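You operate a simulated robot arm through the tools that you are given. There is no shell and no other tool.

Carry out the task below with a simulated two-armed robot. There is one attempt and no reset: what you move stays moved.

## Task
Take the cap off the clear bottle marked "panel cleaner" on the top of the drawer chest and lay it down there.
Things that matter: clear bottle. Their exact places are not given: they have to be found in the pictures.

The check looks at the end state, three seconds after you hand in, the way a careful person would. Anything else that was tipped, shoved, dropped, spilled or broken makes it a failure. Lids that push on must go on centred and level and be pressed home; caps that screw on are set level and turned clockwise until they are tight.

## Robot
Two 7-joint arms with four-finger grippers on one trunk, on a base that moves. Base frame: it is fixed to the floor where the robot stands at the start and does not move with it; the origin is under the middle of the robot, x ahead of it, y to its left, z up. Lengths are in m, angles in degrees, forces in N, time in s.
The left shoulder is at the start at [0.04, 0.181, 1.13], the right one opposite. With the tool pointing down near the work surface each hand reaches from about 0.24 to 0.82 m from the robot's upright axis, wherever it stands, measured 20 degrees to its own side. Places, roughly: clear bottle [3.5, -1, 1]. Payload 3.67 kg a hand.
The tool frame of a hand sits at the grasp point between the pads (the TCP): z along the fingers, y along the line on which they close. The tips reach 0.028 m beyond it. The gripper opens to 0.112 m; its body begins 0.073 m behind the TCP.
Orientation is told as [roll, pitch, yaw] about the base's x, y, z axes, in that order, counted from this pose: with the fingers straight down and closing along the base's y, the tool's x points along the base's -x, its y along +y and its z along -z.

## Interface
- The arms move only by the tool move_arm. It takes "left_moves", "right_moves" or both (then of equal length, played together; a hand with none holds still); each is a list of rows, each an object of numbers (a shift or turn left out is 0, a gripper value left out holds the last): "ax", "ay", "az": the turn, a rotation vector about the tool's x, y, z in degrees; "x", "y", "z": the shift along the tool's x, y, z in m; "gripper": the gripper command, from -1 (shut) to 1 (fully open), values between in proportion. In form: [{"ax": .., "ay": .., "az": .., "x": .., "y": .., "z": .., "gripper": ..}, ...]. A call has 1 to 20 rows; each row is the pose to reach, as a shift and turn from the pose commanded when the call began, along the tool's axes at that moment. Each row takes 0.2 s and may step no farther than 0.05 m and 8.6 degrees from the row before; otherwise, or with a gripper value out of range, the whole call is refused. A pose out of reach is approached as far as the arm can. The call stops where the force on the tool passes 40 N (or 10 N more than at its start, if that is more) or the arm is blocked; 0.2 s more then pass. Each finger travels about 0.0724 m/s and halts on what it meets, pressing with about 29 N; the grip force reading is that of the motor and also rises with nothing between the fingers. The clock runs only during rows and for 0.2 s after the last one: add rows that repeat a pose to give the fingers time. It gives the time, the measured TCP pose, the force on the tool (base axes), the opening and the grip force at its end, in the units of the frame above (readings bear some noise), with the torque about the TCP (base axes, N m) and any sound that the robot's microphone picked up, and new pictures: "pictures" is both (left out), scene, wrist or none (wrist: the cameras of the hands that moved).
- Cameras (640 x 400 px; columns grow to the right, rows downward): "scene" is now at [0.113, 0.0018, 1.3731]; the picture's right is [0.01, -1.00, 0.00], its down [-0.44, -0.00, -0.90] and it looks along [0.90, 0.01, -0.44] (base axes); focal length 279 px, centre (320, 200). "left" rides on the left gripper at [0.06, 0.018, -0.104] in its tool frame; the picture's right is [-0.29, 0.96, 0.00], its down [-0.80, -0.24, -0.55] and it looks along [-0.53, -0.16, 0.83] (tool axes); focal length 234 px, centre (320, 200). "right" rides on the right gripper at [0.06, -0.018, -0.104] in its tool frame; the picture's right is [0.29, 0.96, 0.00], its down [-0.80, 0.24, -0.55] and it looks along [-0.53, 0.16, 0.83] (tool axes); focal length 234 px, centre (320, 200).
- lift_body(by): moves the trunk up (or, below 0, down) by that many m; the arms and the scene camera ride with it, the base frame stays. It gives what a move gives, with no picture.
- drive_base(legs): drives the robot by 1 to 6 legs, each [ahead, left, turn to the left] in m, m and degrees, along the robot's own axes; the way and the turn of a leg run together, so that a leg with both is an arc; at most 1.5 m and 180 degrees a leg. The arms and the cameras ride along, it lands a little off, and it stops where it bumps. It gives what a move gives, and a new picture of the scene camera.
- pan_tilt(pan, tilt): turns the head with the scene camera to pan (to the left, within 86 degrees either way) and tilt (down, from -29 to 69), counted from straight ahead of the robot. It gives what a move gives, and a new picture of the scene camera.
- measure_at(camera, pixels): for up to 12 pixels [column, row] of the newest picture of that camera ("zoom" is the newest enlarged one), the place [x, y, z] in the base frame of the surface seen there, good to about 0.002 m. The clock stands still meanwhile.
- inspect(camera, box): a new picture of the part [left, top, right, bottom] of that camera's present view, enlarged. The clock stands still meanwhile.
- sign_off(): hands the job in; it is judged then, once.

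Unless the task says otherwise, let go and move clear before handing in.

The tools are called after "Emit:" as name(argument=value, ...) on one line, values as JSON. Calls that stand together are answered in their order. move_arm: Moves the arms, as the interface text tells. Its arguments: {"type":"object","properties":{"left_moves":{"type":"array","items":{"type":"object","properties":{"ax":{"type":"number"},"ay":{"type":"number"},"az":{"type":"number"},"x":{"type":"number"},"y":{"type":"number"},"z":{"type":"number"},"gripper":{"type":"number"}}}},"right_moves":{"type":"array","items":{"type":"object","properties":{"ax":{"type":"number"},"ay":{"type":"number"},"az":{"type":"number"},"x":{"type":"number"},"y":{"type":"number"},"z":{"type":"number"},"gripper":{"type":"number"}}}},"pictures":{"type":"string","enum":["both","scene","wrist","none"]}},"required":[]} The other tools are called the same way: lift_body (by) moves the trunk up or down; drive_base (legs) drives the base; pan_tilt (pan, tilt) turns the head that bears the scene camera; measure_at (camera, pixels) gives the place of the surface under pixels of a picture; inspect (camera, box) takes an enlarged picture of a part of a camera's view; sign_off () hands the job in.

At the start:

```text
t: 0.0
left_tcp_pos: [0.5824, 0.2296, 1.2394]
left_ee_rot: [0.1, 0.1, -0.1]
left_force: [-0.7, 0.2, 0.2]
left_wrist_torque: [0.03, 0.02, 0.02]
left_width: 0.112
left_grasp_force: 0.0
right_tcp_pos: [0.5629, -0.2463, 1.1861]
right_ee_rot: [-0.1, 0.0, 0.0]
right_force: [0.1, 0.4, 0.1]
right_wrist_torque: [0.0, 0.0, 0.03]
right_width: 0.1121
right_grasp_force: 0.1
trunk travel left (down, up): [-0.25, 0.264]
robot x, y, heading: [0.0004, 0.0028, 0.1]
head pan, tilt (commanded): [0.5, 26.4]
```

scene: 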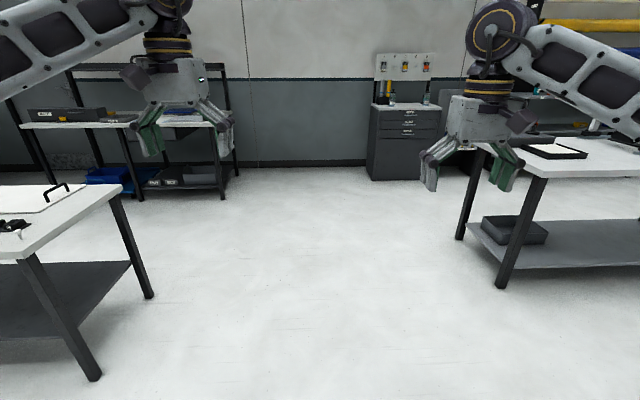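
right: 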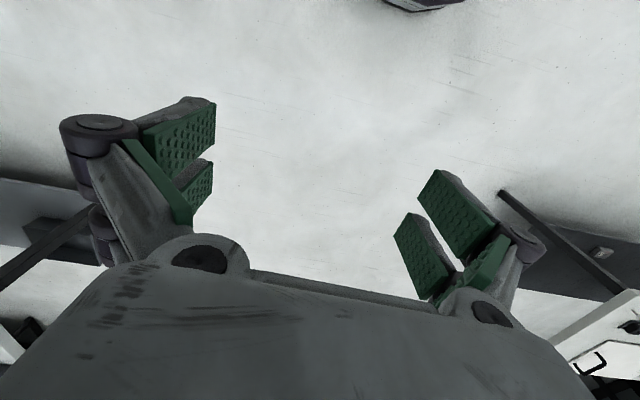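
left: 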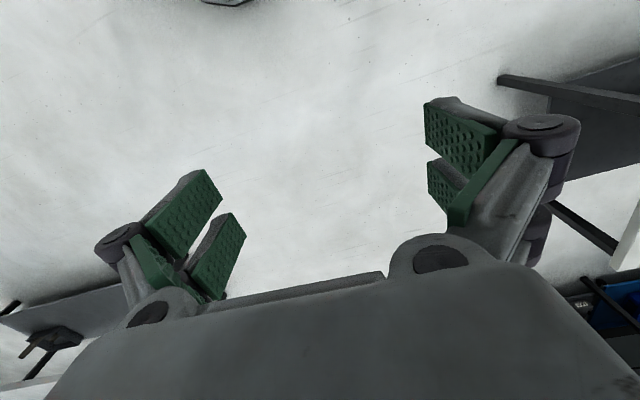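

The scene shows the drawer chest around pixels (370-440, 105-180), with small bottles on top near (392, 97) and (426, 99). I'll zoom in there and measure a few points.

Emit:
inspect(camera="scene", box=[350, 40, 460, 190])

Emit:
measure_at(camera="scene", pixels=[[372, 108], [440, 108], [392, 98], [426, 99], [404, 106], [404, 140], [370, 178], [415, 178], [470, 235], [500, 285], [525, 175], [440, 60]])

```text
2.67 times, centred on (405, 115) of scene
```

zoom: 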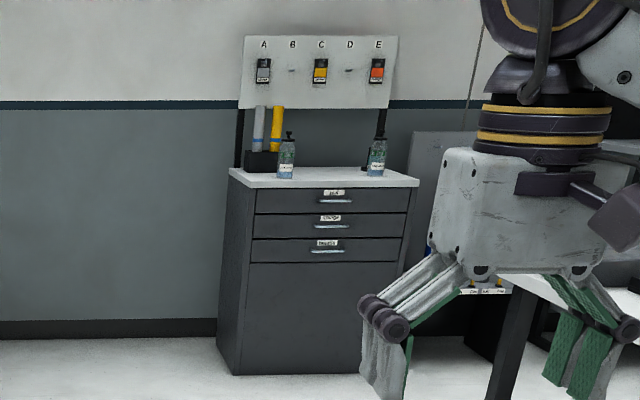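

```text
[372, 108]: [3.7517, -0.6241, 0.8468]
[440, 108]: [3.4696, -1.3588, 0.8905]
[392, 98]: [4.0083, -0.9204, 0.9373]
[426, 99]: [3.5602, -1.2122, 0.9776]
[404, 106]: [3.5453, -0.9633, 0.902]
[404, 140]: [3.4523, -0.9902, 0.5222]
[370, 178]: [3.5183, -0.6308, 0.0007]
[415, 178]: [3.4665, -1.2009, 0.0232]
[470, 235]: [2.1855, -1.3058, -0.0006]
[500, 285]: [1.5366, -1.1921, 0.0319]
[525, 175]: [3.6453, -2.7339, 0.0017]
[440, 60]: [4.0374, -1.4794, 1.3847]
```

The chest's top is at about z=0.90, its front edge near x=3.46, y from -0.65 to -1.36. Two similar bottles stand on it, so I'll go nearer; first I measure the tables' edges to keep clear.

Emit:
measure_at(camera="scene", pixels=[[540, 172], [480, 147], [458, 237], [505, 285], [122, 186], [30, 255], [150, 297], [95, 378], [630, 175], [240, 180], [222, 198], [590, 170]])

Emit:
drive_base(legs=[[1.2, 0, 0]])

```text
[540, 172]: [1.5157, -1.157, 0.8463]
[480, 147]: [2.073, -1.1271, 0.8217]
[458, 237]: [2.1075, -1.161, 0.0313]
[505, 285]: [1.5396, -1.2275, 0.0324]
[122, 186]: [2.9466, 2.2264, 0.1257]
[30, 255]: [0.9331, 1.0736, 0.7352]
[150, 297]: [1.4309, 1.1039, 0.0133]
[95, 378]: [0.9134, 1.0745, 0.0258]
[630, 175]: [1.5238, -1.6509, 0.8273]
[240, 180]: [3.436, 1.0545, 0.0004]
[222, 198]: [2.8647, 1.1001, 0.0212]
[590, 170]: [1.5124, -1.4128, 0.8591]
```

```text
t: 6.3
left_tcp_pos: [1.7935, 0.2397, 1.239]
left_ee_rot: [-0.1, 0.0, 0.5]
left_force: [-1.3, 0.1, -0.1]
left_wrist_torque: [0.0, 0.01, -0.01]
left_width: 0.1122
left_grasp_force: 0.1
right_tcp_pos: [1.7768, -0.2353, 1.1862]
right_ee_rot: [0.0, -0.1, 0.5]
right_force: [0.1, 0.4, 0.0]
right_wrist_torque: [0.02, -0.04, 0.02]
right_width: 0.1121
right_grasp_force: 0.1
trunk travel left (down, up): [-0.25, 0.264]
robot x, y, heading: [1.2158, 0.0054, 0.5]
head pan, tilt (commanded): [0.5, 26.4]
```

scene: 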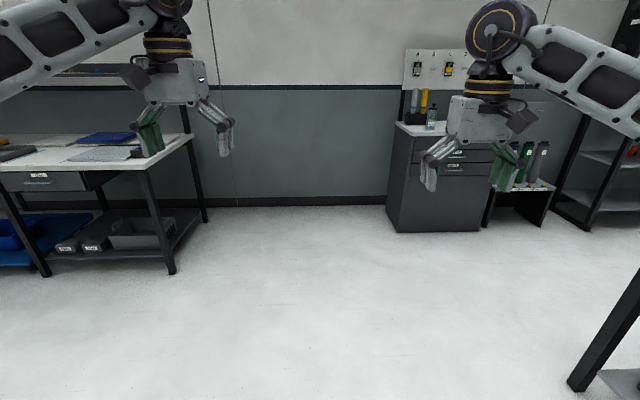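

I'm at (1.22, 0.0); the path ahead is clear to the chest. I'll drive ahead to about x=2.6 and then sideways to the right to face the chest.

Emit:
drive_base(legs=[[1.36, 0, 0], [0, -0.7, 0]])

```text
t: 16.9
left_tcp_pos: [3.1507, -0.4452, 1.2387]
left_ee_rot: [0.0, 0.0, 1.0]
left_force: [0.3, -0.3, 0.1]
left_wrist_torque: [0.01, -0.01, 0.02]
left_width: 0.112
left_grasp_force: 0.1
right_tcp_pos: [3.1392, -0.9202, 1.1866]
right_ee_rot: [0.0, -0.1, 0.9]
right_force: [0.0, -0.2, -0.1]
right_wrist_torque: [0.03, 0.01, -0.03]
right_width: 0.112
right_grasp_force: 0.0
trunk travel left (down, up): [-0.25, 0.264]
robot x, y, heading: [2.5734, -0.6857, 0.8]
head pan, tilt (commanded): [0.5, 26.4]
```

scene: 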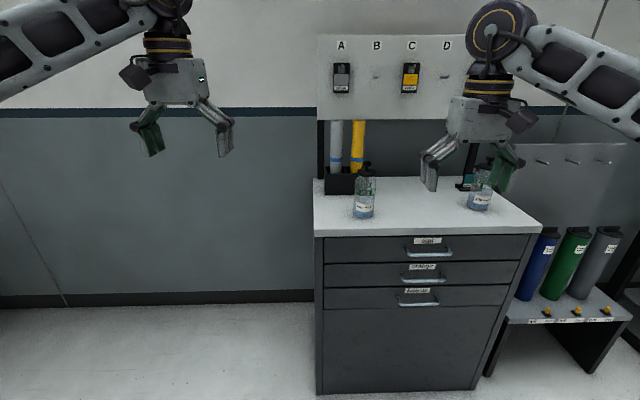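

The two bottles are now at about (365, 192) and (480, 187). I'll zoom in on both to read their labels and see the caps.

Emit:
inspect(camera="scene", box=[325, 150, 405, 230])

Emit:
measure_at(camera="scene", pixels=[[364, 213], [365, 195], [366, 171], [480, 206], [481, 190], [484, 168], [315, 232], [540, 230], [320, 182], [400, 200], [430, 230], [358, 130]])

Emit:
inspect(camera="scene", box=[440, 150, 520, 230])

```text
5.00 times, centred on (365, 190) of scene
```

zoom: 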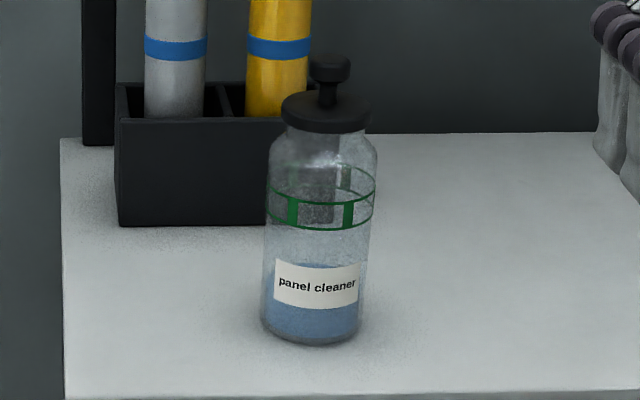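

```text
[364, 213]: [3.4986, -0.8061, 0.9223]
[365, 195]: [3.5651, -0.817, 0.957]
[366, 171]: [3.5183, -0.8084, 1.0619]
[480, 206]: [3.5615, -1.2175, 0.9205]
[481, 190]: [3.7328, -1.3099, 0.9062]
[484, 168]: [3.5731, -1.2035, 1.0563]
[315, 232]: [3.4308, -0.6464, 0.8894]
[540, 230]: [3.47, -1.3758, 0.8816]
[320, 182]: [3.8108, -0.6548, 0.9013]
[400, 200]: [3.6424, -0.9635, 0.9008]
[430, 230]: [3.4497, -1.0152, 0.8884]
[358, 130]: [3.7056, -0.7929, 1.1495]
```

```text
5.00 times, centred on (480, 190) of scene
```

zoom: 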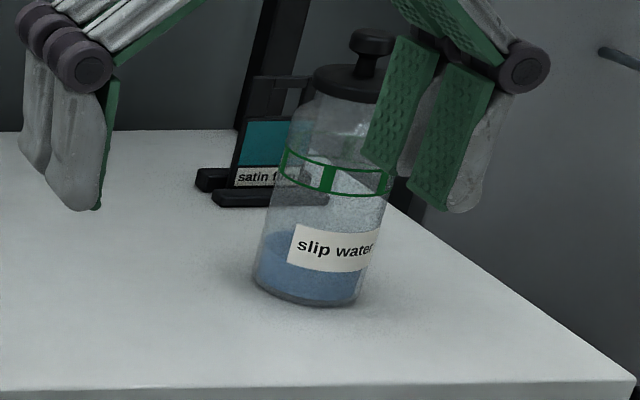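

The left bottle is "panel cleaner" (zoom (317, 285)); the right one is "slip water". The panel cleaner has a black cap with a knob; I'll measure the cap, the caddy and the tubes behind it.

Emit:
inspect(camera="scene", box=[325, 110, 405, 230])

Emit:
inspect(camera="scene", box=[350, 155, 382, 187])

```text
3.33 times, centred on (365, 170) of scene
```

zoom: 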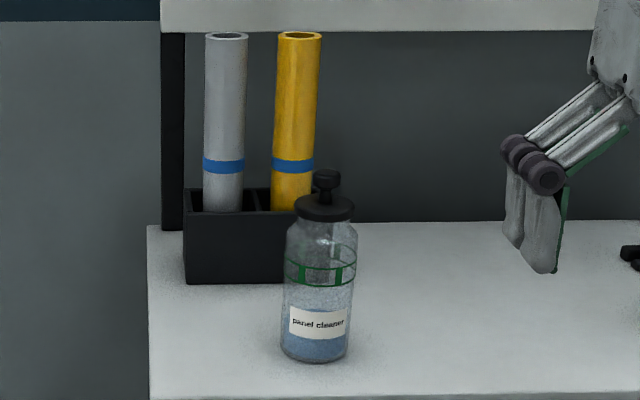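

```text
12.50 times, centred on (366, 171) of scene
```

zoom: 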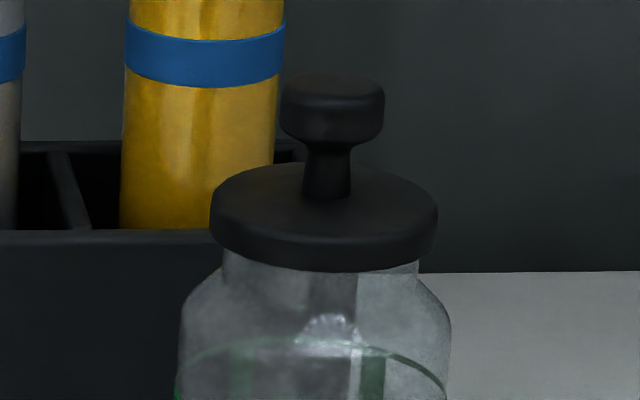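

The cap is a smooth black disc with a knob on a stem. I'll measure knob, disc and caddy points in this zoom.

Emit:
measure_at(camera="zoom", pixels=[[333, 85], [333, 120], [285, 110], [380, 110], [328, 180], [325, 250], [215, 230], [433, 230], [300, 240], [60, 260], [200, 120], [325, 225]])

Emit:
inspect(camera="scene", box=[325, 110, 405, 230])

```text
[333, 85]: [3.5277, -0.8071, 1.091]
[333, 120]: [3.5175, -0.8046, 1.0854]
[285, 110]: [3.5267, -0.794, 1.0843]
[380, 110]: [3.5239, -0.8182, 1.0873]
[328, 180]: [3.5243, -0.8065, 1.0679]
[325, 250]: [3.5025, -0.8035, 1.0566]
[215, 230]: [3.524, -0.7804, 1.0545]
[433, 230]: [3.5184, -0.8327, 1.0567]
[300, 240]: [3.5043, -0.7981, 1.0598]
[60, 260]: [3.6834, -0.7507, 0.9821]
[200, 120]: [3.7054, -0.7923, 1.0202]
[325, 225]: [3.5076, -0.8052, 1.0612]
```

```text
3.33 times, centred on (365, 170) of scene
```

zoom: 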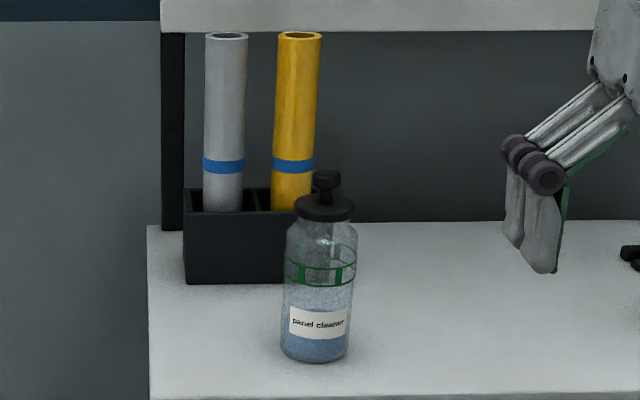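

The cap's disc spans about z=1.053–1.066 (radius ≈0.027), the knob z≈1.08–1.093, centred near (3.527, -0.806); the caddy's front is at x≈3.683. I'll drive 0.25 m ahead so both hands reach it.

Emit:
drive_base(legs=[[0.25, 0, -0.8]])

Emit:
pan_tilt(pan=-8, tilt=30)

```text
t: 18.7
left_tcp_pos: [3.4039, -0.452, 1.2404]
left_ee_rot: [0.0, 0.0, 0.1]
left_force: [0.1, 0.0, -0.4]
left_wrist_torque: [0.04, 0.02, -0.03]
left_width: 0.1121
left_grasp_force: 0.1
right_tcp_pos: [3.3854, -0.9247, 1.1859]
right_ee_rot: [0.0, -0.1, 0.0]
right_force: [-0.8, 0.4, 0.0]
right_wrist_torque: [0.02, -0.02, 0.0]
right_width: 0.112
right_grasp_force: 0.1
trunk travel left (down, up): [-0.25, 0.264]
robot x, y, heading: [2.8235, -0.6812, -0.1]
head pan, tilt (commanded): [0.5, 26.4]
```

scene: 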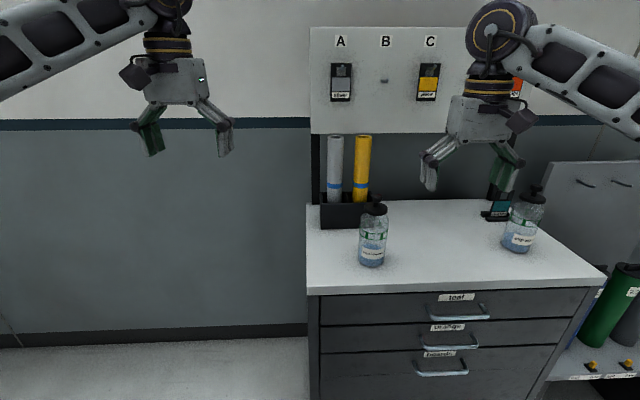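

```text
t: 19.4
left_tcp_pos: [3.4042, -0.4513, 1.2393]
left_ee_rot: [-0.1, 0.0, 0.1]
left_force: [-0.1, -1.2, -0.9]
left_wrist_torque: [-0.01, 0.04, 0.0]
left_width: 0.1122
left_grasp_force: 0.2
right_tcp_pos: [3.3857, -0.9264, 1.1867]
right_ee_rot: [0.0, -0.1, 0.0]
right_force: [-0.1, -0.5, 0.2]
right_wrist_torque: [0.0, 0.01, -0.01]
right_width: 0.1122
right_grasp_force: 0.1
trunk travel left (down, up): [-0.25, 0.264]
robot x, y, heading: [2.8261, -0.6793, -0.0]
head pan, tilt (commanded): [-8.0, 30.0]
```

scene: 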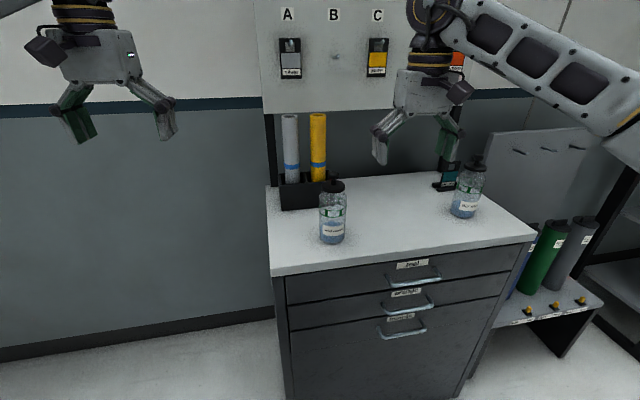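

The robot is at (2.826, -0.679), bottle now at pixel (332, 210). I'll zoom in close and measure again.

Emit:
inspect(camera="scene", box=[300, 165, 364, 253])

Emit:
inspect(camera="scene", box=[316, 172, 350, 216])

```text
4.55 times, centred on (332, 209) of scene
```

zoom: 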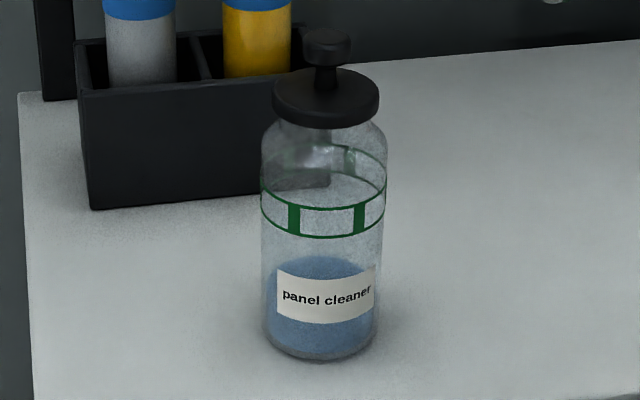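

```text
9.09 times, centred on (333, 194) of scene
```

zoom: 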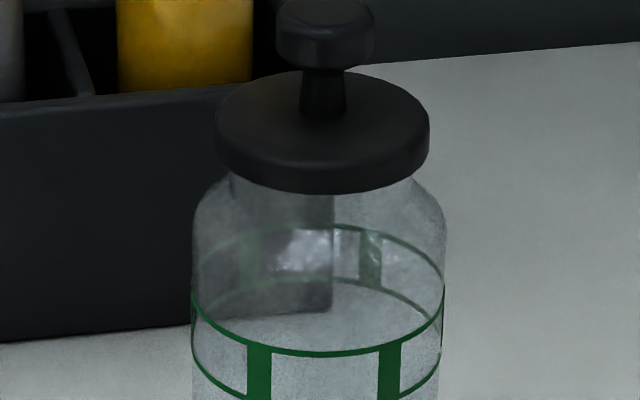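

The dark column in the glass was just the caddy seen through it; the lid is a disc plus knob on a neck. I'll measure the bottle's outline and cap again from this nearer view.

Emit:
measure_at(camera="zoom", pixels=[[325, 15], [325, 45], [280, 35], [372, 35], [322, 75], [322, 125], [322, 175], [220, 145], [427, 145], [318, 352], [196, 320], [440, 320]])

Emit:
inspect(camera="scene", box=[300, 165, 364, 253])

```text
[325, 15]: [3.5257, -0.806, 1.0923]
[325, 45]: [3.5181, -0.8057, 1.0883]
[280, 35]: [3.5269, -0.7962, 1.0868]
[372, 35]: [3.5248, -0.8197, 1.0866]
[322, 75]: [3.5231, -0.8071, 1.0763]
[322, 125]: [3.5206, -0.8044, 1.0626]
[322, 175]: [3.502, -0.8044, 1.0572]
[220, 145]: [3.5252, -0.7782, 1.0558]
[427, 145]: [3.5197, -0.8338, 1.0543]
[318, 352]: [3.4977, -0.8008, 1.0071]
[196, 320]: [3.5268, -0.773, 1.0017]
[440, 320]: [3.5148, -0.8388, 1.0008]
```

```text
4.55 times, centred on (332, 209) of scene
```

zoom: 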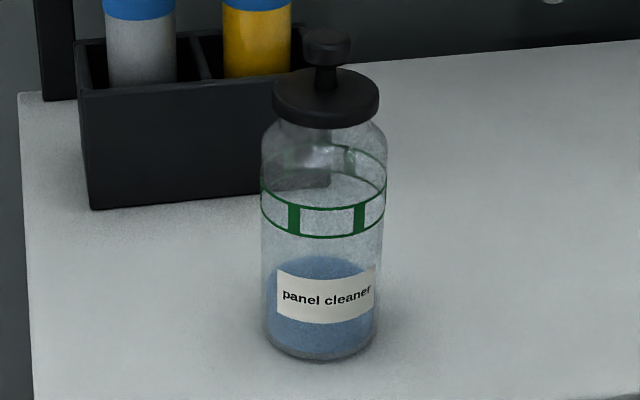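

The bottle's axis is at about (3.530, -0.806), body radius ≈0.033, so it fits in the gripper. I'll hold the bottle with the left hand nearly level from the front left, and work the cap from above with the right; first I tilt the left hand into a pre-grasp pose.

Emit:
move_arm(left_moves=[{"ax": 1.36, "ay": -6.14, "az": 1.78, "x": 0.0037, "y": -0.0208, "z": 0.0133, "gripper": 1}, {"ax": 2.72, "ay": -12.28, "az": 3.55, "x": 0.0073, "y": -0.0415, "z": 0.0265}, {"ax": 4.07, "ay": -18.43, "az": 5.33, "x": 0.011, "y": -0.0623, "z": 0.0398}, {"ax": 5.43, "ay": -24.57, "az": 7.1, "x": 0.0147, "y": -0.083, "z": 0.053}, {"ax": 6.79, "ay": -30.71, "az": 8.88, "x": 0.0183, "y": -0.1038, "z": 0.0663}, {"ax": 8.15, "ay": -36.85, "az": 10.65, "x": 0.022, "y": -0.1245, "z": 0.0795}, {"ax": 9.51, "ay": -42.99, "az": 12.43, "x": 0.0257, "y": -0.1453, "z": 0.0928}, {"ax": 10.87, "ay": -49.13, "az": 14.2, "x": 0.0293, "y": -0.166, "z": 0.106}, {"ax": 12.22, "ay": -55.28, "az": 15.98, "x": 0.033, "y": -0.1868, "z": 0.1193}, {"ax": 13.58, "ay": -61.42, "az": 17.75, "x": 0.0367, "y": -0.2075, "z": 0.1325}, {"ax": 14.94, "ay": -67.56, "az": 19.53, "x": 0.0403, "y": -0.2283, "z": 0.1458}, {"ax": 16.3, "ay": -73.7, "az": 21.3, "x": 0.044, "y": -0.249, "z": 0.159}])

```text
t: 22.0
left_tcp_pos: [3.3612, -0.7011, 1.0801]
left_ee_rot: [-0.1, -75.1, -24.8]
left_force: [0.8, -0.9, -0.3]
left_wrist_torque: [0.03, 0.04, -0.01]
left_width: 0.1121
left_grasp_force: 0.1
right_tcp_pos: [3.3846, -0.9259, 1.186]
right_ee_rot: [-0.1, -0.1, 0.1]
right_force: [-0.5, 0.3, 0.6]
right_wrist_torque: [0.03, 0.0, 0.0]
right_width: 0.1119
right_grasp_force: 0.1
trunk travel left (down, up): [-0.25, 0.264]
robot x, y, heading: [2.8241, -0.6829, -0.0]
head pan, tilt (commanded): [-8.0, 30.0]
```

scene: 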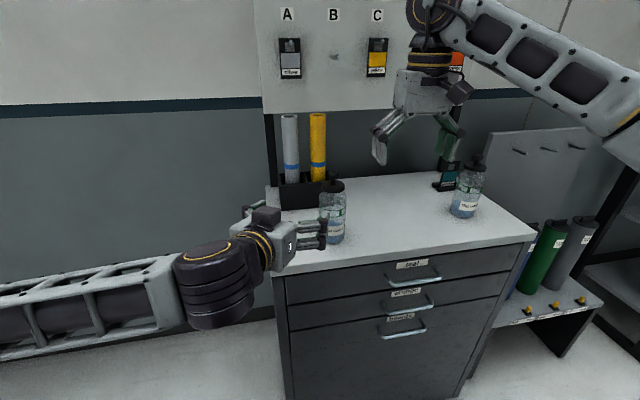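
left: 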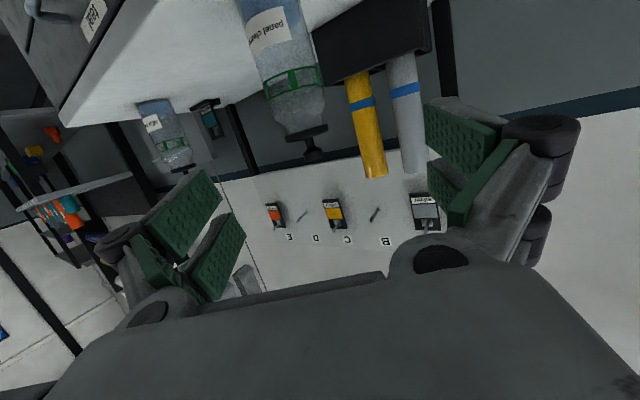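

The left hand is tilted as planned and the bottle (wrist pixel ~(290, 70)) lies ahead of the fingers. Next I move to a pre-grasp 0.10 m short of the bottle, aligned laterally and at height z≈0.98.

Emit:
move_arm(left_moves=[{"x": 0.0114, "y": -0.0059, "z": 0.0293, "gripper": 1}, {"x": 0.0228, "y": -0.0118, "z": 0.0585}, {"x": 0.0341, "y": -0.0178, "z": 0.0878}, {"x": 0.0455, "y": -0.0237, "z": 0.117}, {"x": 0.0455, "y": -0.0237, "z": 0.117}])

```text
t: 23.2
left_tcp_pos: [3.4294, -0.7578, 1.0161]
left_ee_rot: [-0.6, -73.3, -24.6]
left_force: [-0.5, -1.3, 1.3]
left_wrist_torque: [0.03, 0.09, 0.08]
left_width: 0.1119
left_grasp_force: 0.1
left hand out of reach, approached as far as the arm can: row 3, 4, 5
right_tcp_pos: [3.3863, -0.9279, 1.1851]
right_ee_rot: [0.1, 0.0, 0.1]
right_force: [0.6, -0.6, -0.4]
right_wrist_torque: [-0.06, 0.05, -0.03]
right_width: 0.1121
right_grasp_force: 0.0
trunk travel left (down, up): [-0.25, 0.264]
robot x, y, heading: [2.8218, -0.6879, 0.1]
head pan, tilt (commanded): [-8.0, 30.0]
```

scene: 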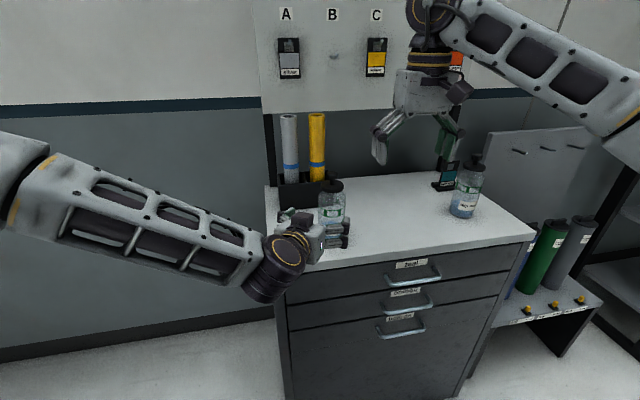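
left: 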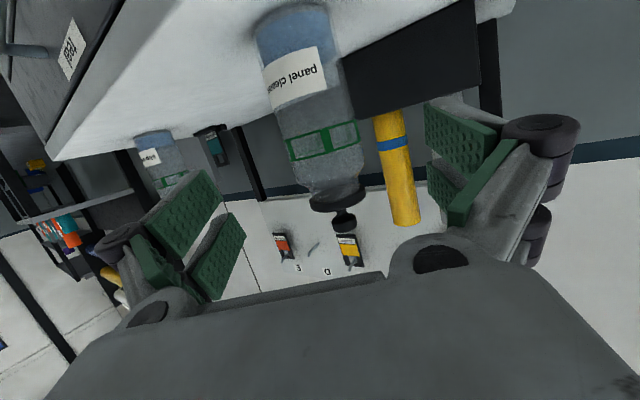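

The last rows were out of reach: the TCP stopped at (3.429, -0.758, 1.016), about 2 cm high, probably a wrist limit with the shoulder this high. I'll retract the left hand from over the chest and then lower the trunk.

Emit:
move_arm(left_moves=[{"x": -0.01, "y": 0.006, "z": -0.04, "gripper": 1}, {"x": -0.02, "y": 0.012, "z": -0.08}, {"x": -0.03, "y": 0.018, "z": -0.12}, {"x": -0.04, "y": 0.0237, "z": -0.14}], right_moves=[{"z": -0.02}, {"z": -0.04}, {"z": -0.06}, {"z": -0.08}], pictures="scene")

```text
t: 24.2
left_tcp_pos: [3.3256, -0.6829, 1.0938]
left_ee_rot: [0.3, -75.0, -25.0]
left_force: [0.9, 0.9, -0.7]
left_wrist_torque: [0.0, -0.05, -0.03]
left_width: 0.1118
left_grasp_force: 0.1
left hand out of reach, approached as far as the arm can: row 1
right_tcp_pos: [3.3841, -0.9248, 1.2668]
right_ee_rot: [-0.1, 0.0, 0.1]
right_force: [-0.1, 1.0, 0.4]
right_wrist_torque: [-0.02, -0.03, -0.04]
right_width: 0.112
right_grasp_force: 0.0
trunk travel left (down, up): [-0.25, 0.264]
robot x, y, heading: [2.8227, -0.6832, 0.3]
head pan, tilt (commanded): [-8.0, 30.0]
```

scene: 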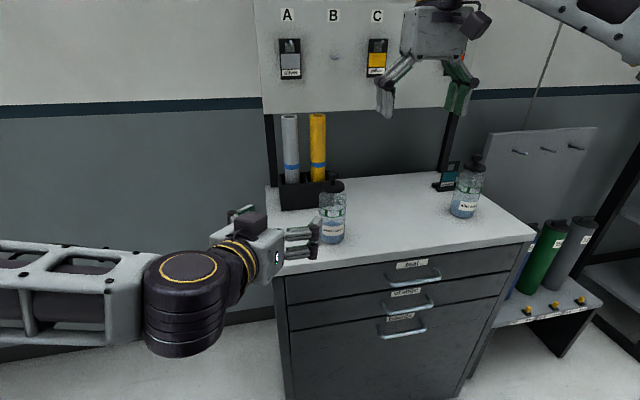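

The left hand is clear of the chest's edge (tips x≈3.35) and the right hand is raised. Now I lower the trunk by 0.12 m.

Emit:
lift_body(by=-0.12)

Emit:
pan_tilt(pan=-8, tilt=25)

```text
t: 25.7
left_tcp_pos: [3.3267, -0.6822, 0.971]
left_ee_rot: [0.0, -75.1, -24.9]
left_force: [0.2, 0.4, -0.5]
left_wrist_torque: [0.02, -0.01, 0.0]
left_width: 0.112
left_grasp_force: 0.1
right_tcp_pos: [3.3842, -0.9254, 1.1462]
right_ee_rot: [-0.1, -0.1, 0.0]
right_force: [-1.4, -0.4, 0.9]
right_wrist_torque: [0.01, -0.03, -0.01]
right_width: 0.1122
right_grasp_force: 0.1
trunk travel left (down, up): [-0.13, 0.384]
robot x, y, heading: [2.8233, -0.6823, -0.0]
head pan, tilt (commanded): [-8.0, 30.0]
```

```text
t: 26.4
left_tcp_pos: [3.3265, -0.6844, 0.9716]
left_ee_rot: [-0.1, -75.0, -24.9]
left_force: [0.2, 0.1, -0.3]
left_wrist_torque: [0.0, 0.03, -0.03]
left_width: 0.1119
left_grasp_force: 0.1
right_tcp_pos: [3.3855, -0.9273, 1.1454]
right_ee_rot: [0.1, 0.1, 0.1]
right_force: [-0.6, -0.3, 0.2]
right_wrist_torque: [-0.06, 0.0, -0.01]
right_width: 0.1121
right_grasp_force: 0.0
trunk travel left (down, up): [-0.13, 0.384]
robot x, y, heading: [2.8225, -0.6818, 0.2]
head pan, tilt (commanded): [-8.0, 25.0]
```

scene: 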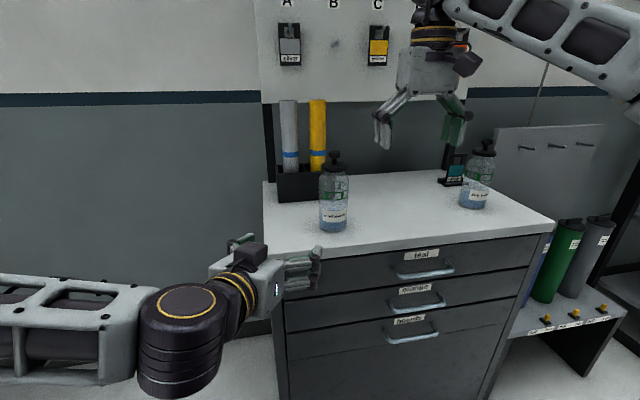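

The left hand is now at z≈0.97, level with the bottle. I'll measure the hand's and wrist's extents to make sure they clear the chest's edge when moving in.

Emit:
measure_at(camera="scene", pixels=[[250, 250], [262, 320], [240, 275], [180, 300], [180, 380], [215, 340], [300, 250], [300, 290], [318, 262], [240, 240], [275, 290], [235, 335]])

Emit:
inspect(camera="scene", box=[130, 200, 350, 400])

```text
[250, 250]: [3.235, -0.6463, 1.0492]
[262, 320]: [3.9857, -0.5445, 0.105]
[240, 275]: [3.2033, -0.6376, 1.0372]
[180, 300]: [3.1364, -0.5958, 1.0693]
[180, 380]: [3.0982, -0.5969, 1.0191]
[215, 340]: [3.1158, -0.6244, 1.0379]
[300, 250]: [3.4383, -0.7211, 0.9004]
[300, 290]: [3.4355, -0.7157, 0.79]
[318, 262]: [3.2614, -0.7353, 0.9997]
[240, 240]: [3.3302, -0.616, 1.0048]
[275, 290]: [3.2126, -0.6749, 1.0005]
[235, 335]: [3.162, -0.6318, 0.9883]
```

```text
2.00 times, centred on (240, 300) of scene
```

zoom: 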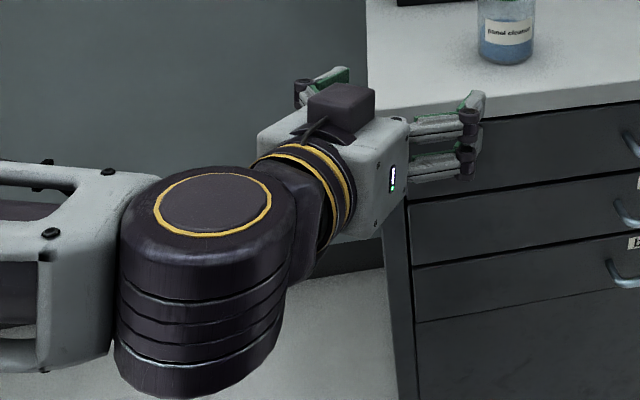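

The gripper's underside and wrist stay above z≈0.93, clear of the chest top. I'll go to the pre-grasp point about 0.11 m short of the bottle again.

Emit:
move_arm(left_moves=[{"x": -0.0172, "y": -0.0061, "z": 0.029, "gripper": 1}, {"x": -0.0344, "y": -0.0122, "z": 0.058}, {"x": -0.0516, "y": -0.0184, "z": 0.087}, {"x": -0.0688, "y": -0.0245, "z": 0.116}, {"x": -0.0688, "y": -0.0245, "z": 0.116}])

```text
t: 27.6
left_tcp_pos: [3.4341, -0.7595, 1.0087]
left_ee_rot: [-0.1, -75.0, -24.8]
left_force: [-0.2, 0.5, 0.0]
left_wrist_torque: [-0.03, 0.01, -0.01]
left_width: 0.112
left_grasp_force: 0.0
right_tcp_pos: [3.3848, -0.9254, 1.146]
right_ee_rot: [0.0, 0.0, 0.1]
right_force: [0.4, 0.1, 0.1]
right_wrist_torque: [0.01, -0.02, -0.01]
right_width: 0.112
right_grasp_force: 0.0
trunk travel left (down, up): [-0.13, 0.384]
robot x, y, heading: [2.82, -0.6802, 0.2]
head pan, tilt (commanded): [-8.0, 25.0]
```

scene: 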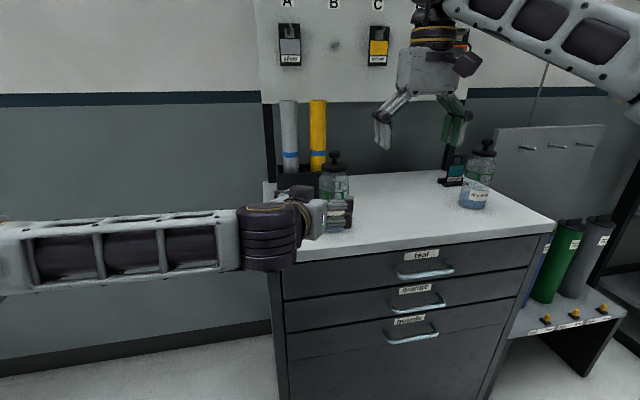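
left: 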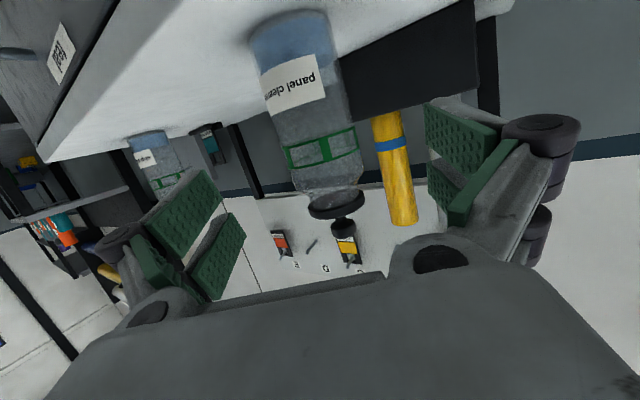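

The pre-grasp pose is reached (3.434, -0.760, 1.009). I'll verify the bottle's place using the left wrist camera before closing in.

Emit:
measure_at(camera="left", pixels=[[300, 85], [310, 130], [322, 150], [290, 155], [354, 140], [275, 120], [345, 105], [335, 205], [345, 228], [180, 215], [470, 150], [455, 180]])

Emit:
inspect(camera="left", box=[220, 0, 420, 260])

```text
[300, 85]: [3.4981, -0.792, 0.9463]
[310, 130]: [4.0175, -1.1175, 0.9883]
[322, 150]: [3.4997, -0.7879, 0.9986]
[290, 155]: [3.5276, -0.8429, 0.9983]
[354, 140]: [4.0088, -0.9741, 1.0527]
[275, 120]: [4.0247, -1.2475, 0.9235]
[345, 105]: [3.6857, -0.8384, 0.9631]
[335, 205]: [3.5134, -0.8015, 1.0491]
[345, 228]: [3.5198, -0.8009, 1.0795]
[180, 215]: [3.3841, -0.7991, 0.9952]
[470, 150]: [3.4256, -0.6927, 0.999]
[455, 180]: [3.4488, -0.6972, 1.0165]
```

```text
1.54 times, centred on (320, 130) of left
```

zoom: 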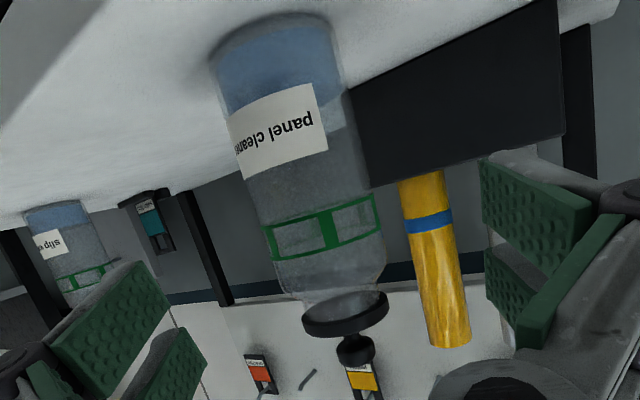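

Wrist measurements agree: bottle axis ≈ (3.530, -0.807), radius ≈0.035. I'll advance 0.06 m along the approach and look again.

Emit:
move_arm(left_moves=[{"y": -0.001, "z": 0.02, "gripper": 1}, {"y": -0.002, "z": 0.04}, {"y": -0.0025, "z": 0.06}, {"y": -0.0025, "z": 0.06}])

```text
t: 28.6
left_tcp_pos: [3.4855, -0.7859, 0.9924]
left_ee_rot: [-0.1, -75.1, -25.0]
left_force: [0.2, 0.4, 0.3]
left_wrist_torque: [0.0, -0.03, -0.03]
left_width: 0.1119
left_grasp_force: 0.1
right_tcp_pos: [3.3852, -0.9259, 1.1461]
right_ee_rot: [0.0, 0.0, -0.1]
right_force: [-0.7, -0.2, -0.5]
right_wrist_torque: [-0.04, -0.01, -0.02]
right_width: 0.1119
right_grasp_force: 0.1
trunk travel left (down, up): [-0.13, 0.384]
robot x, y, heading: [2.8255, -0.682, 0.2]
head pan, tilt (commanded): [-8.0, 25.0]
```

scene: 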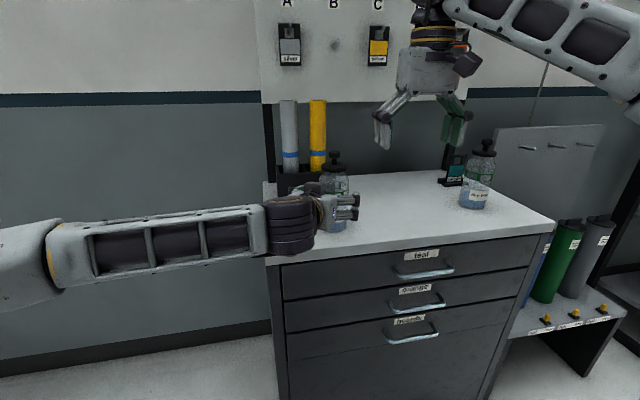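
left: 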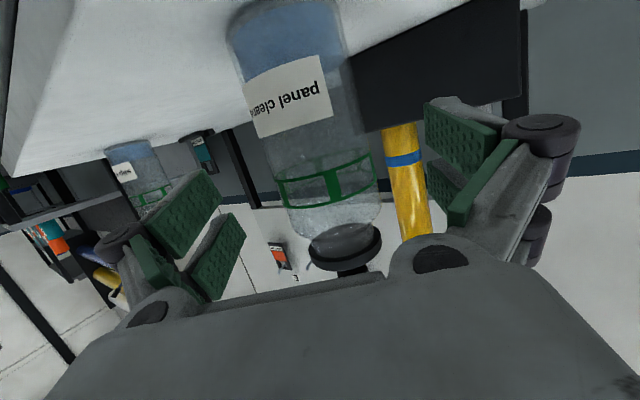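

The bottle is centred between the pads (body from x≈270 to 375 in the wrist view). I'll advance the remaining 0.05 m with the gripper still open.

Emit:
move_arm(left_moves=[{"z": 0.017, "gripper": 1}, {"z": 0.034}, {"z": 0.05}, {"z": 0.05}])

```text
t: 29.6
left_tcp_pos: [3.5296, -0.8064, 0.979]
left_ee_rot: [0.0, -75.0, -25.0]
left_force: [0.0, -0.8, 0.0]
left_wrist_torque: [0.03, 0.01, 0.0]
left_width: 0.1121
left_grasp_force: 0.0
right_tcp_pos: [3.3852, -0.9242, 1.1455]
right_ee_rot: [0.0, 0.0, 0.1]
right_force: [0.0, 0.1, -1.1]
right_wrist_torque: [-0.01, -0.02, 0.0]
right_width: 0.1122
right_grasp_force: 0.0
trunk travel left (down, up): [-0.13, 0.384]
robot x, y, heading: [2.824, -0.681, 0.1]
head pan, tilt (commanded): [-8.0, 25.0]
```

scene: 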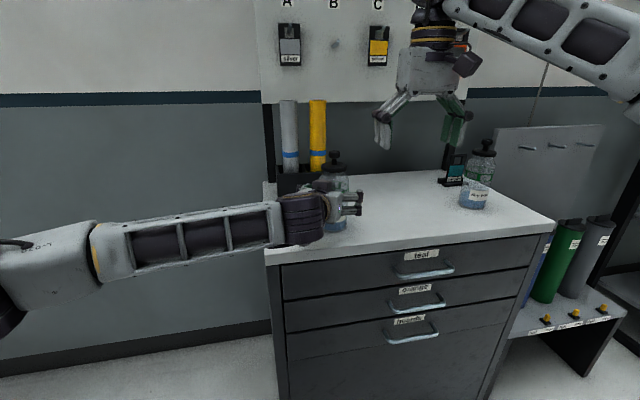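
left: 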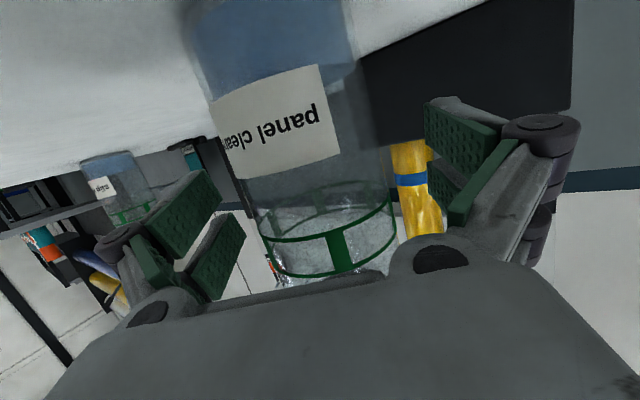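

The TCP is on the bottle's axis (3.530, -0.806, 0.979). Now I close the left gripper gently on the body.

Emit:
move_arm(left_moves=[{"gripper": 0.6}, {"gripper": 0.4}, {"gripper": 0.25}, {"gripper": 0.1}, {"gripper": -0.2}, {"gripper": -1}, {"gripper": -1}])

```text
t: 31.2
left_tcp_pos: [3.5294, -0.8058, 0.9806]
left_ee_rot: [0.0, -75.0, -24.9]
left_force: [-0.1, -1.1, 1.1]
left_wrist_torque: [-0.05, 0.04, -0.02]
left_width: 0.0675
left_grasp_force: 28.7
right_tcp_pos: [3.3845, -0.9245, 1.1465]
right_ee_rot: [0.0, 0.1, 0.1]
right_force: [-0.1, 0.5, 0.0]
right_wrist_torque: [0.0, 0.02, -0.01]
right_width: 0.1119
right_grasp_force: 0.1
trunk travel left (down, up): [-0.13, 0.384]
robot x, y, heading: [2.8245, -0.6805, 0.3]
head pan, tilt (commanded): [-8.0, 25.0]
```

scene: 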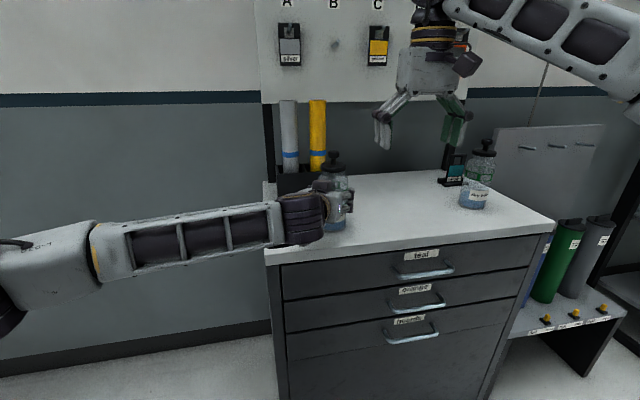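
left: 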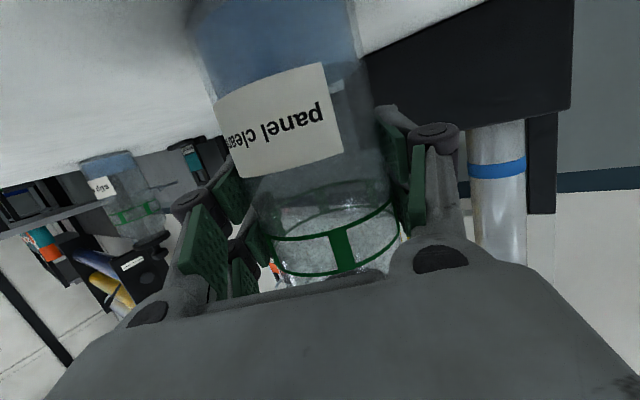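

The bottle is held (width 0.0675, 28.7 N). I'll remeasure the cap and knob from the scene camera before bringing the right hand over it.

Emit:
inspect(camera="scene", box=[310, 142, 358, 206])

```text
6.25 times, centred on (334, 174) of scene
```

zoom: 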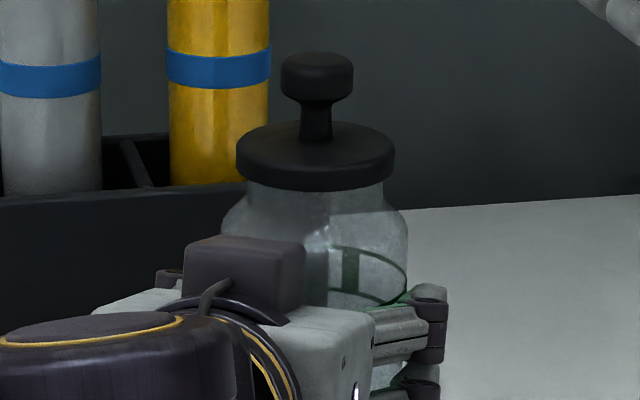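

Emit:
measure_at(camera="zoom", pixels=[[317, 58], [317, 85], [284, 80], [350, 80], [316, 110], [316, 130], [315, 175], [240, 160], [391, 160], [245, 250], [330, 325], [220, 80]])

```text
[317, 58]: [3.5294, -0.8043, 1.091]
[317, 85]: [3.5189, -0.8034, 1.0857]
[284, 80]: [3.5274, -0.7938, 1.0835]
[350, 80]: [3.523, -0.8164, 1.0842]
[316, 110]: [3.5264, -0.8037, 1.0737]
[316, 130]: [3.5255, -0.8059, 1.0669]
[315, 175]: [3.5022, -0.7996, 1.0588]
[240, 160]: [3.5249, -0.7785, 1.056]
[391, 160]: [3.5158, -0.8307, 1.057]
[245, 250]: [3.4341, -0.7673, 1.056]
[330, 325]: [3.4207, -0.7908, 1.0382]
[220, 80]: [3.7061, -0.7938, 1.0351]
```

The knob is centred at about (3.530, -0.805), z 1.08–1.091, and the left gripper's top is at z≈1.056, below the disc-knob gap. I'll bring the right hand above the knob at TCP z≈1.21.

Emit:
move_arm(right_moves=[{"z": -0.033, "gripper": 1}, {"z": -0.065}, {"x": -0.0291, "y": 0.0238, "z": -0.065}, {"x": -0.0582, "y": 0.0476, "z": -0.065}, {"x": -0.0873, "y": 0.0714, "z": -0.065}, {"x": -0.1164, "y": 0.0952, "z": -0.065}, {"x": -0.1455, "y": 0.119, "z": -0.065}, {"x": -0.1455, "y": 0.119, "z": -0.065}])

```text
t: 33.0
left_tcp_pos: [3.5291, -0.8055, 0.9787]
left_ee_rot: [0.1, -75.0, -24.7]
left_force: [0.0, 0.5, 0.9]
left_wrist_torque: [0.01, 0.11, -0.01]
left_width: 0.0677
left_grasp_force: 29.2
right_tcp_pos: [3.4764, -0.8213, 1.2064]
right_ee_rot: [0.0, -0.3, 0.2]
right_force: [-0.2, 0.0, 0.3]
right_wrist_torque: [-0.03, -0.02, 0.05]
right_width: 0.1119
right_grasp_force: 0.0
right hand out of reach, approached as far as the arm can: row 6, 7, 8
trunk travel left (down, up): [-0.13, 0.384]
robot x, y, heading: [2.8208, -0.6797, 0.4]
head pan, tilt (commanded): [-8.0, 25.0]
```

scene: 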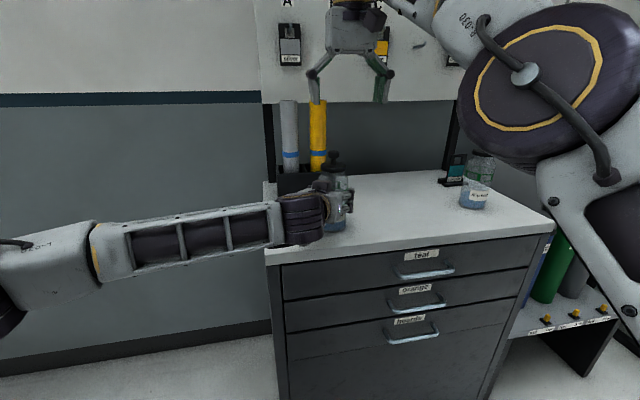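
right: 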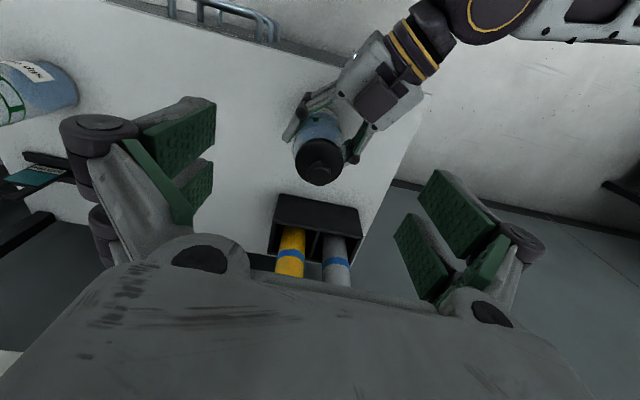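

The right hand at z≈1.21 runs out of reach at x≈3.476 (arm stretched high); lower down it should reach further. I'll lower it to TCP z≈1.127 over the knob, tips still above the knob's top at 1.091.

Emit:
move_arm(right_moves=[{"z": 0.025, "gripper": 1}, {"z": 0.05}, {"z": 0.07}, {"z": 0.085}, {"z": 0.085}])

```text
t: 34.2
left_tcp_pos: [3.5297, -0.8071, 0.9794]
left_ee_rot: [-0.1, -75.0, -24.7]
left_force: [1.4, 0.6, 2.2]
left_wrist_torque: [-0.08, 0.01, -0.01]
left_width: 0.0679
left_grasp_force: 29.1
right_tcp_pos: [3.476, -0.8229, 1.1212]
right_ee_rot: [0.0, -0.1, 0.1]
right_force: [-1.3, 0.0, -0.6]
right_wrist_torque: [0.04, 0.0, 0.0]
right_width: 0.1122
right_grasp_force: 0.1
trunk travel left (down, up): [-0.13, 0.384]
robot x, y, heading: [2.8202, -0.6819, 0.1]
head pan, tilt (commanded): [-8.0, 25.0]
```

scene: 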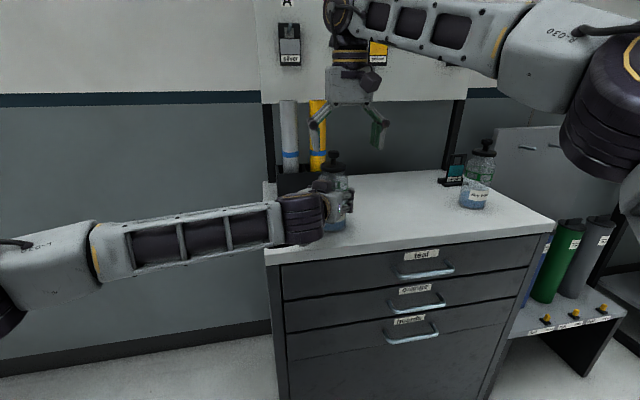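
right: 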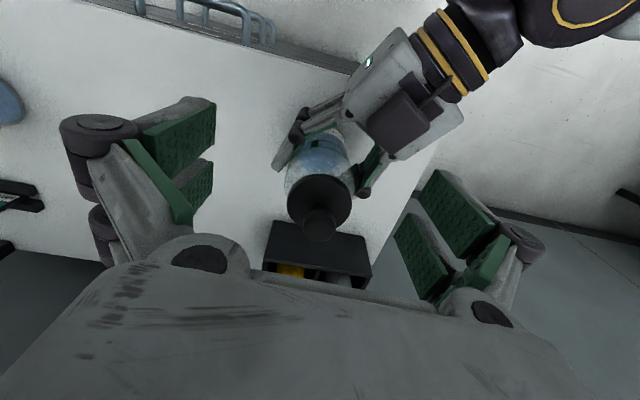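

The right hand is at (3.476, -0.823, 1.121), directly lowered without trouble. I'll slide it forward 0.054 m and left 0.018 m so that the knob sits between the open fingers.

Emit:
move_arm(right_moves=[{"x": -0.018, "y": 0.006, "z": -0.004, "gripper": 1}, {"x": -0.036, "y": 0.012, "z": -0.004}, {"x": -0.054, "y": 0.018, "z": -0.004}, {"x": -0.054, "y": 0.018, "z": -0.004}])

```text
t: 35.2
left_tcp_pos: [3.5305, -0.8066, 0.9798]
left_ee_rot: [-0.2, -75.0, -24.7]
left_force: [-0.2, -0.7, 3.4]
left_wrist_torque: [-0.1, 0.04, 0.01]
left_width: 0.068
left_grasp_force: 29.0
right_tcp_pos: [3.5236, -0.8017, 1.1225]
right_ee_rot: [0.0, -0.1, 0.1]
right_force: [1.2, -0.2, -0.8]
right_wrist_torque: [0.02, 0.03, -0.01]
right_width: 0.1122
right_grasp_force: 0.1
right hand out of reach, approached as far as the arm can: row 3, 4
trunk travel left (down, up): [-0.13, 0.384]
robot x, y, heading: [2.8286, -0.6796, -0.1]
head pan, tilt (commanded): [-8.0, 25.0]
```

scene: 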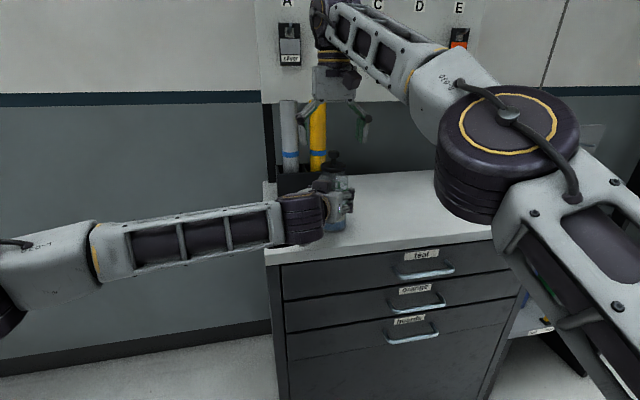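
right: 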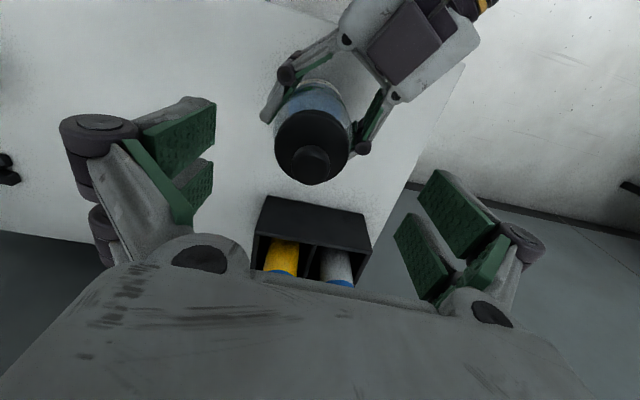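

The right hand is nearly there (3.5236, -0.8017, 1.1225), but its elbow moved; it shows at (510, 150) in front of where the other bottle stands. I'll measure it to make sure it's well clear of the "slip water" bottle.

Emit:
measure_at(camera="scene", pixels=[[510, 110], [450, 170], [480, 205], [460, 215], [440, 90], [345, 40], [395, 75], [335, 85], [305, 130], [363, 130], [350, 165], [540, 190]])

Emit:
inspect(camera="scene", box=[270, 60, 400, 250])

```text
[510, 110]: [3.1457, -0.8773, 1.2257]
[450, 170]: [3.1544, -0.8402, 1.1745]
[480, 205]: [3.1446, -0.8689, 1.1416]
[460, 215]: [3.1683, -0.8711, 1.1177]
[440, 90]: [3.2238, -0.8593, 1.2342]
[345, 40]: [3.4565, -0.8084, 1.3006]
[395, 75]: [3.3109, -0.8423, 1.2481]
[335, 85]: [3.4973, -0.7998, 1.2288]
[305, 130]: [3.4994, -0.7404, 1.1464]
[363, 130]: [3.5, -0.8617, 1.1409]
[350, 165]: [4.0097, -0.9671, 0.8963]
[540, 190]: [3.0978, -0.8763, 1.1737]
```

```text
2.11 times, centred on (335, 155) of scene
```

zoom: 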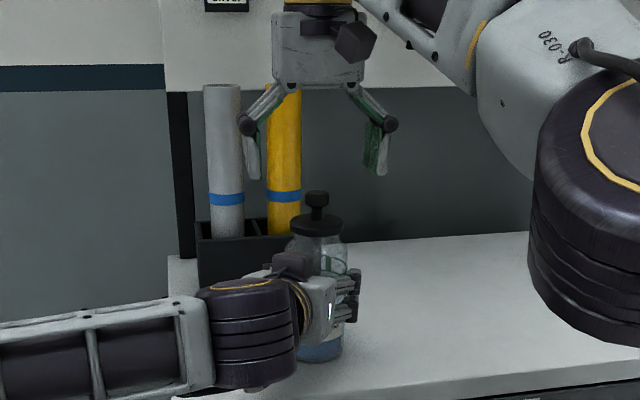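

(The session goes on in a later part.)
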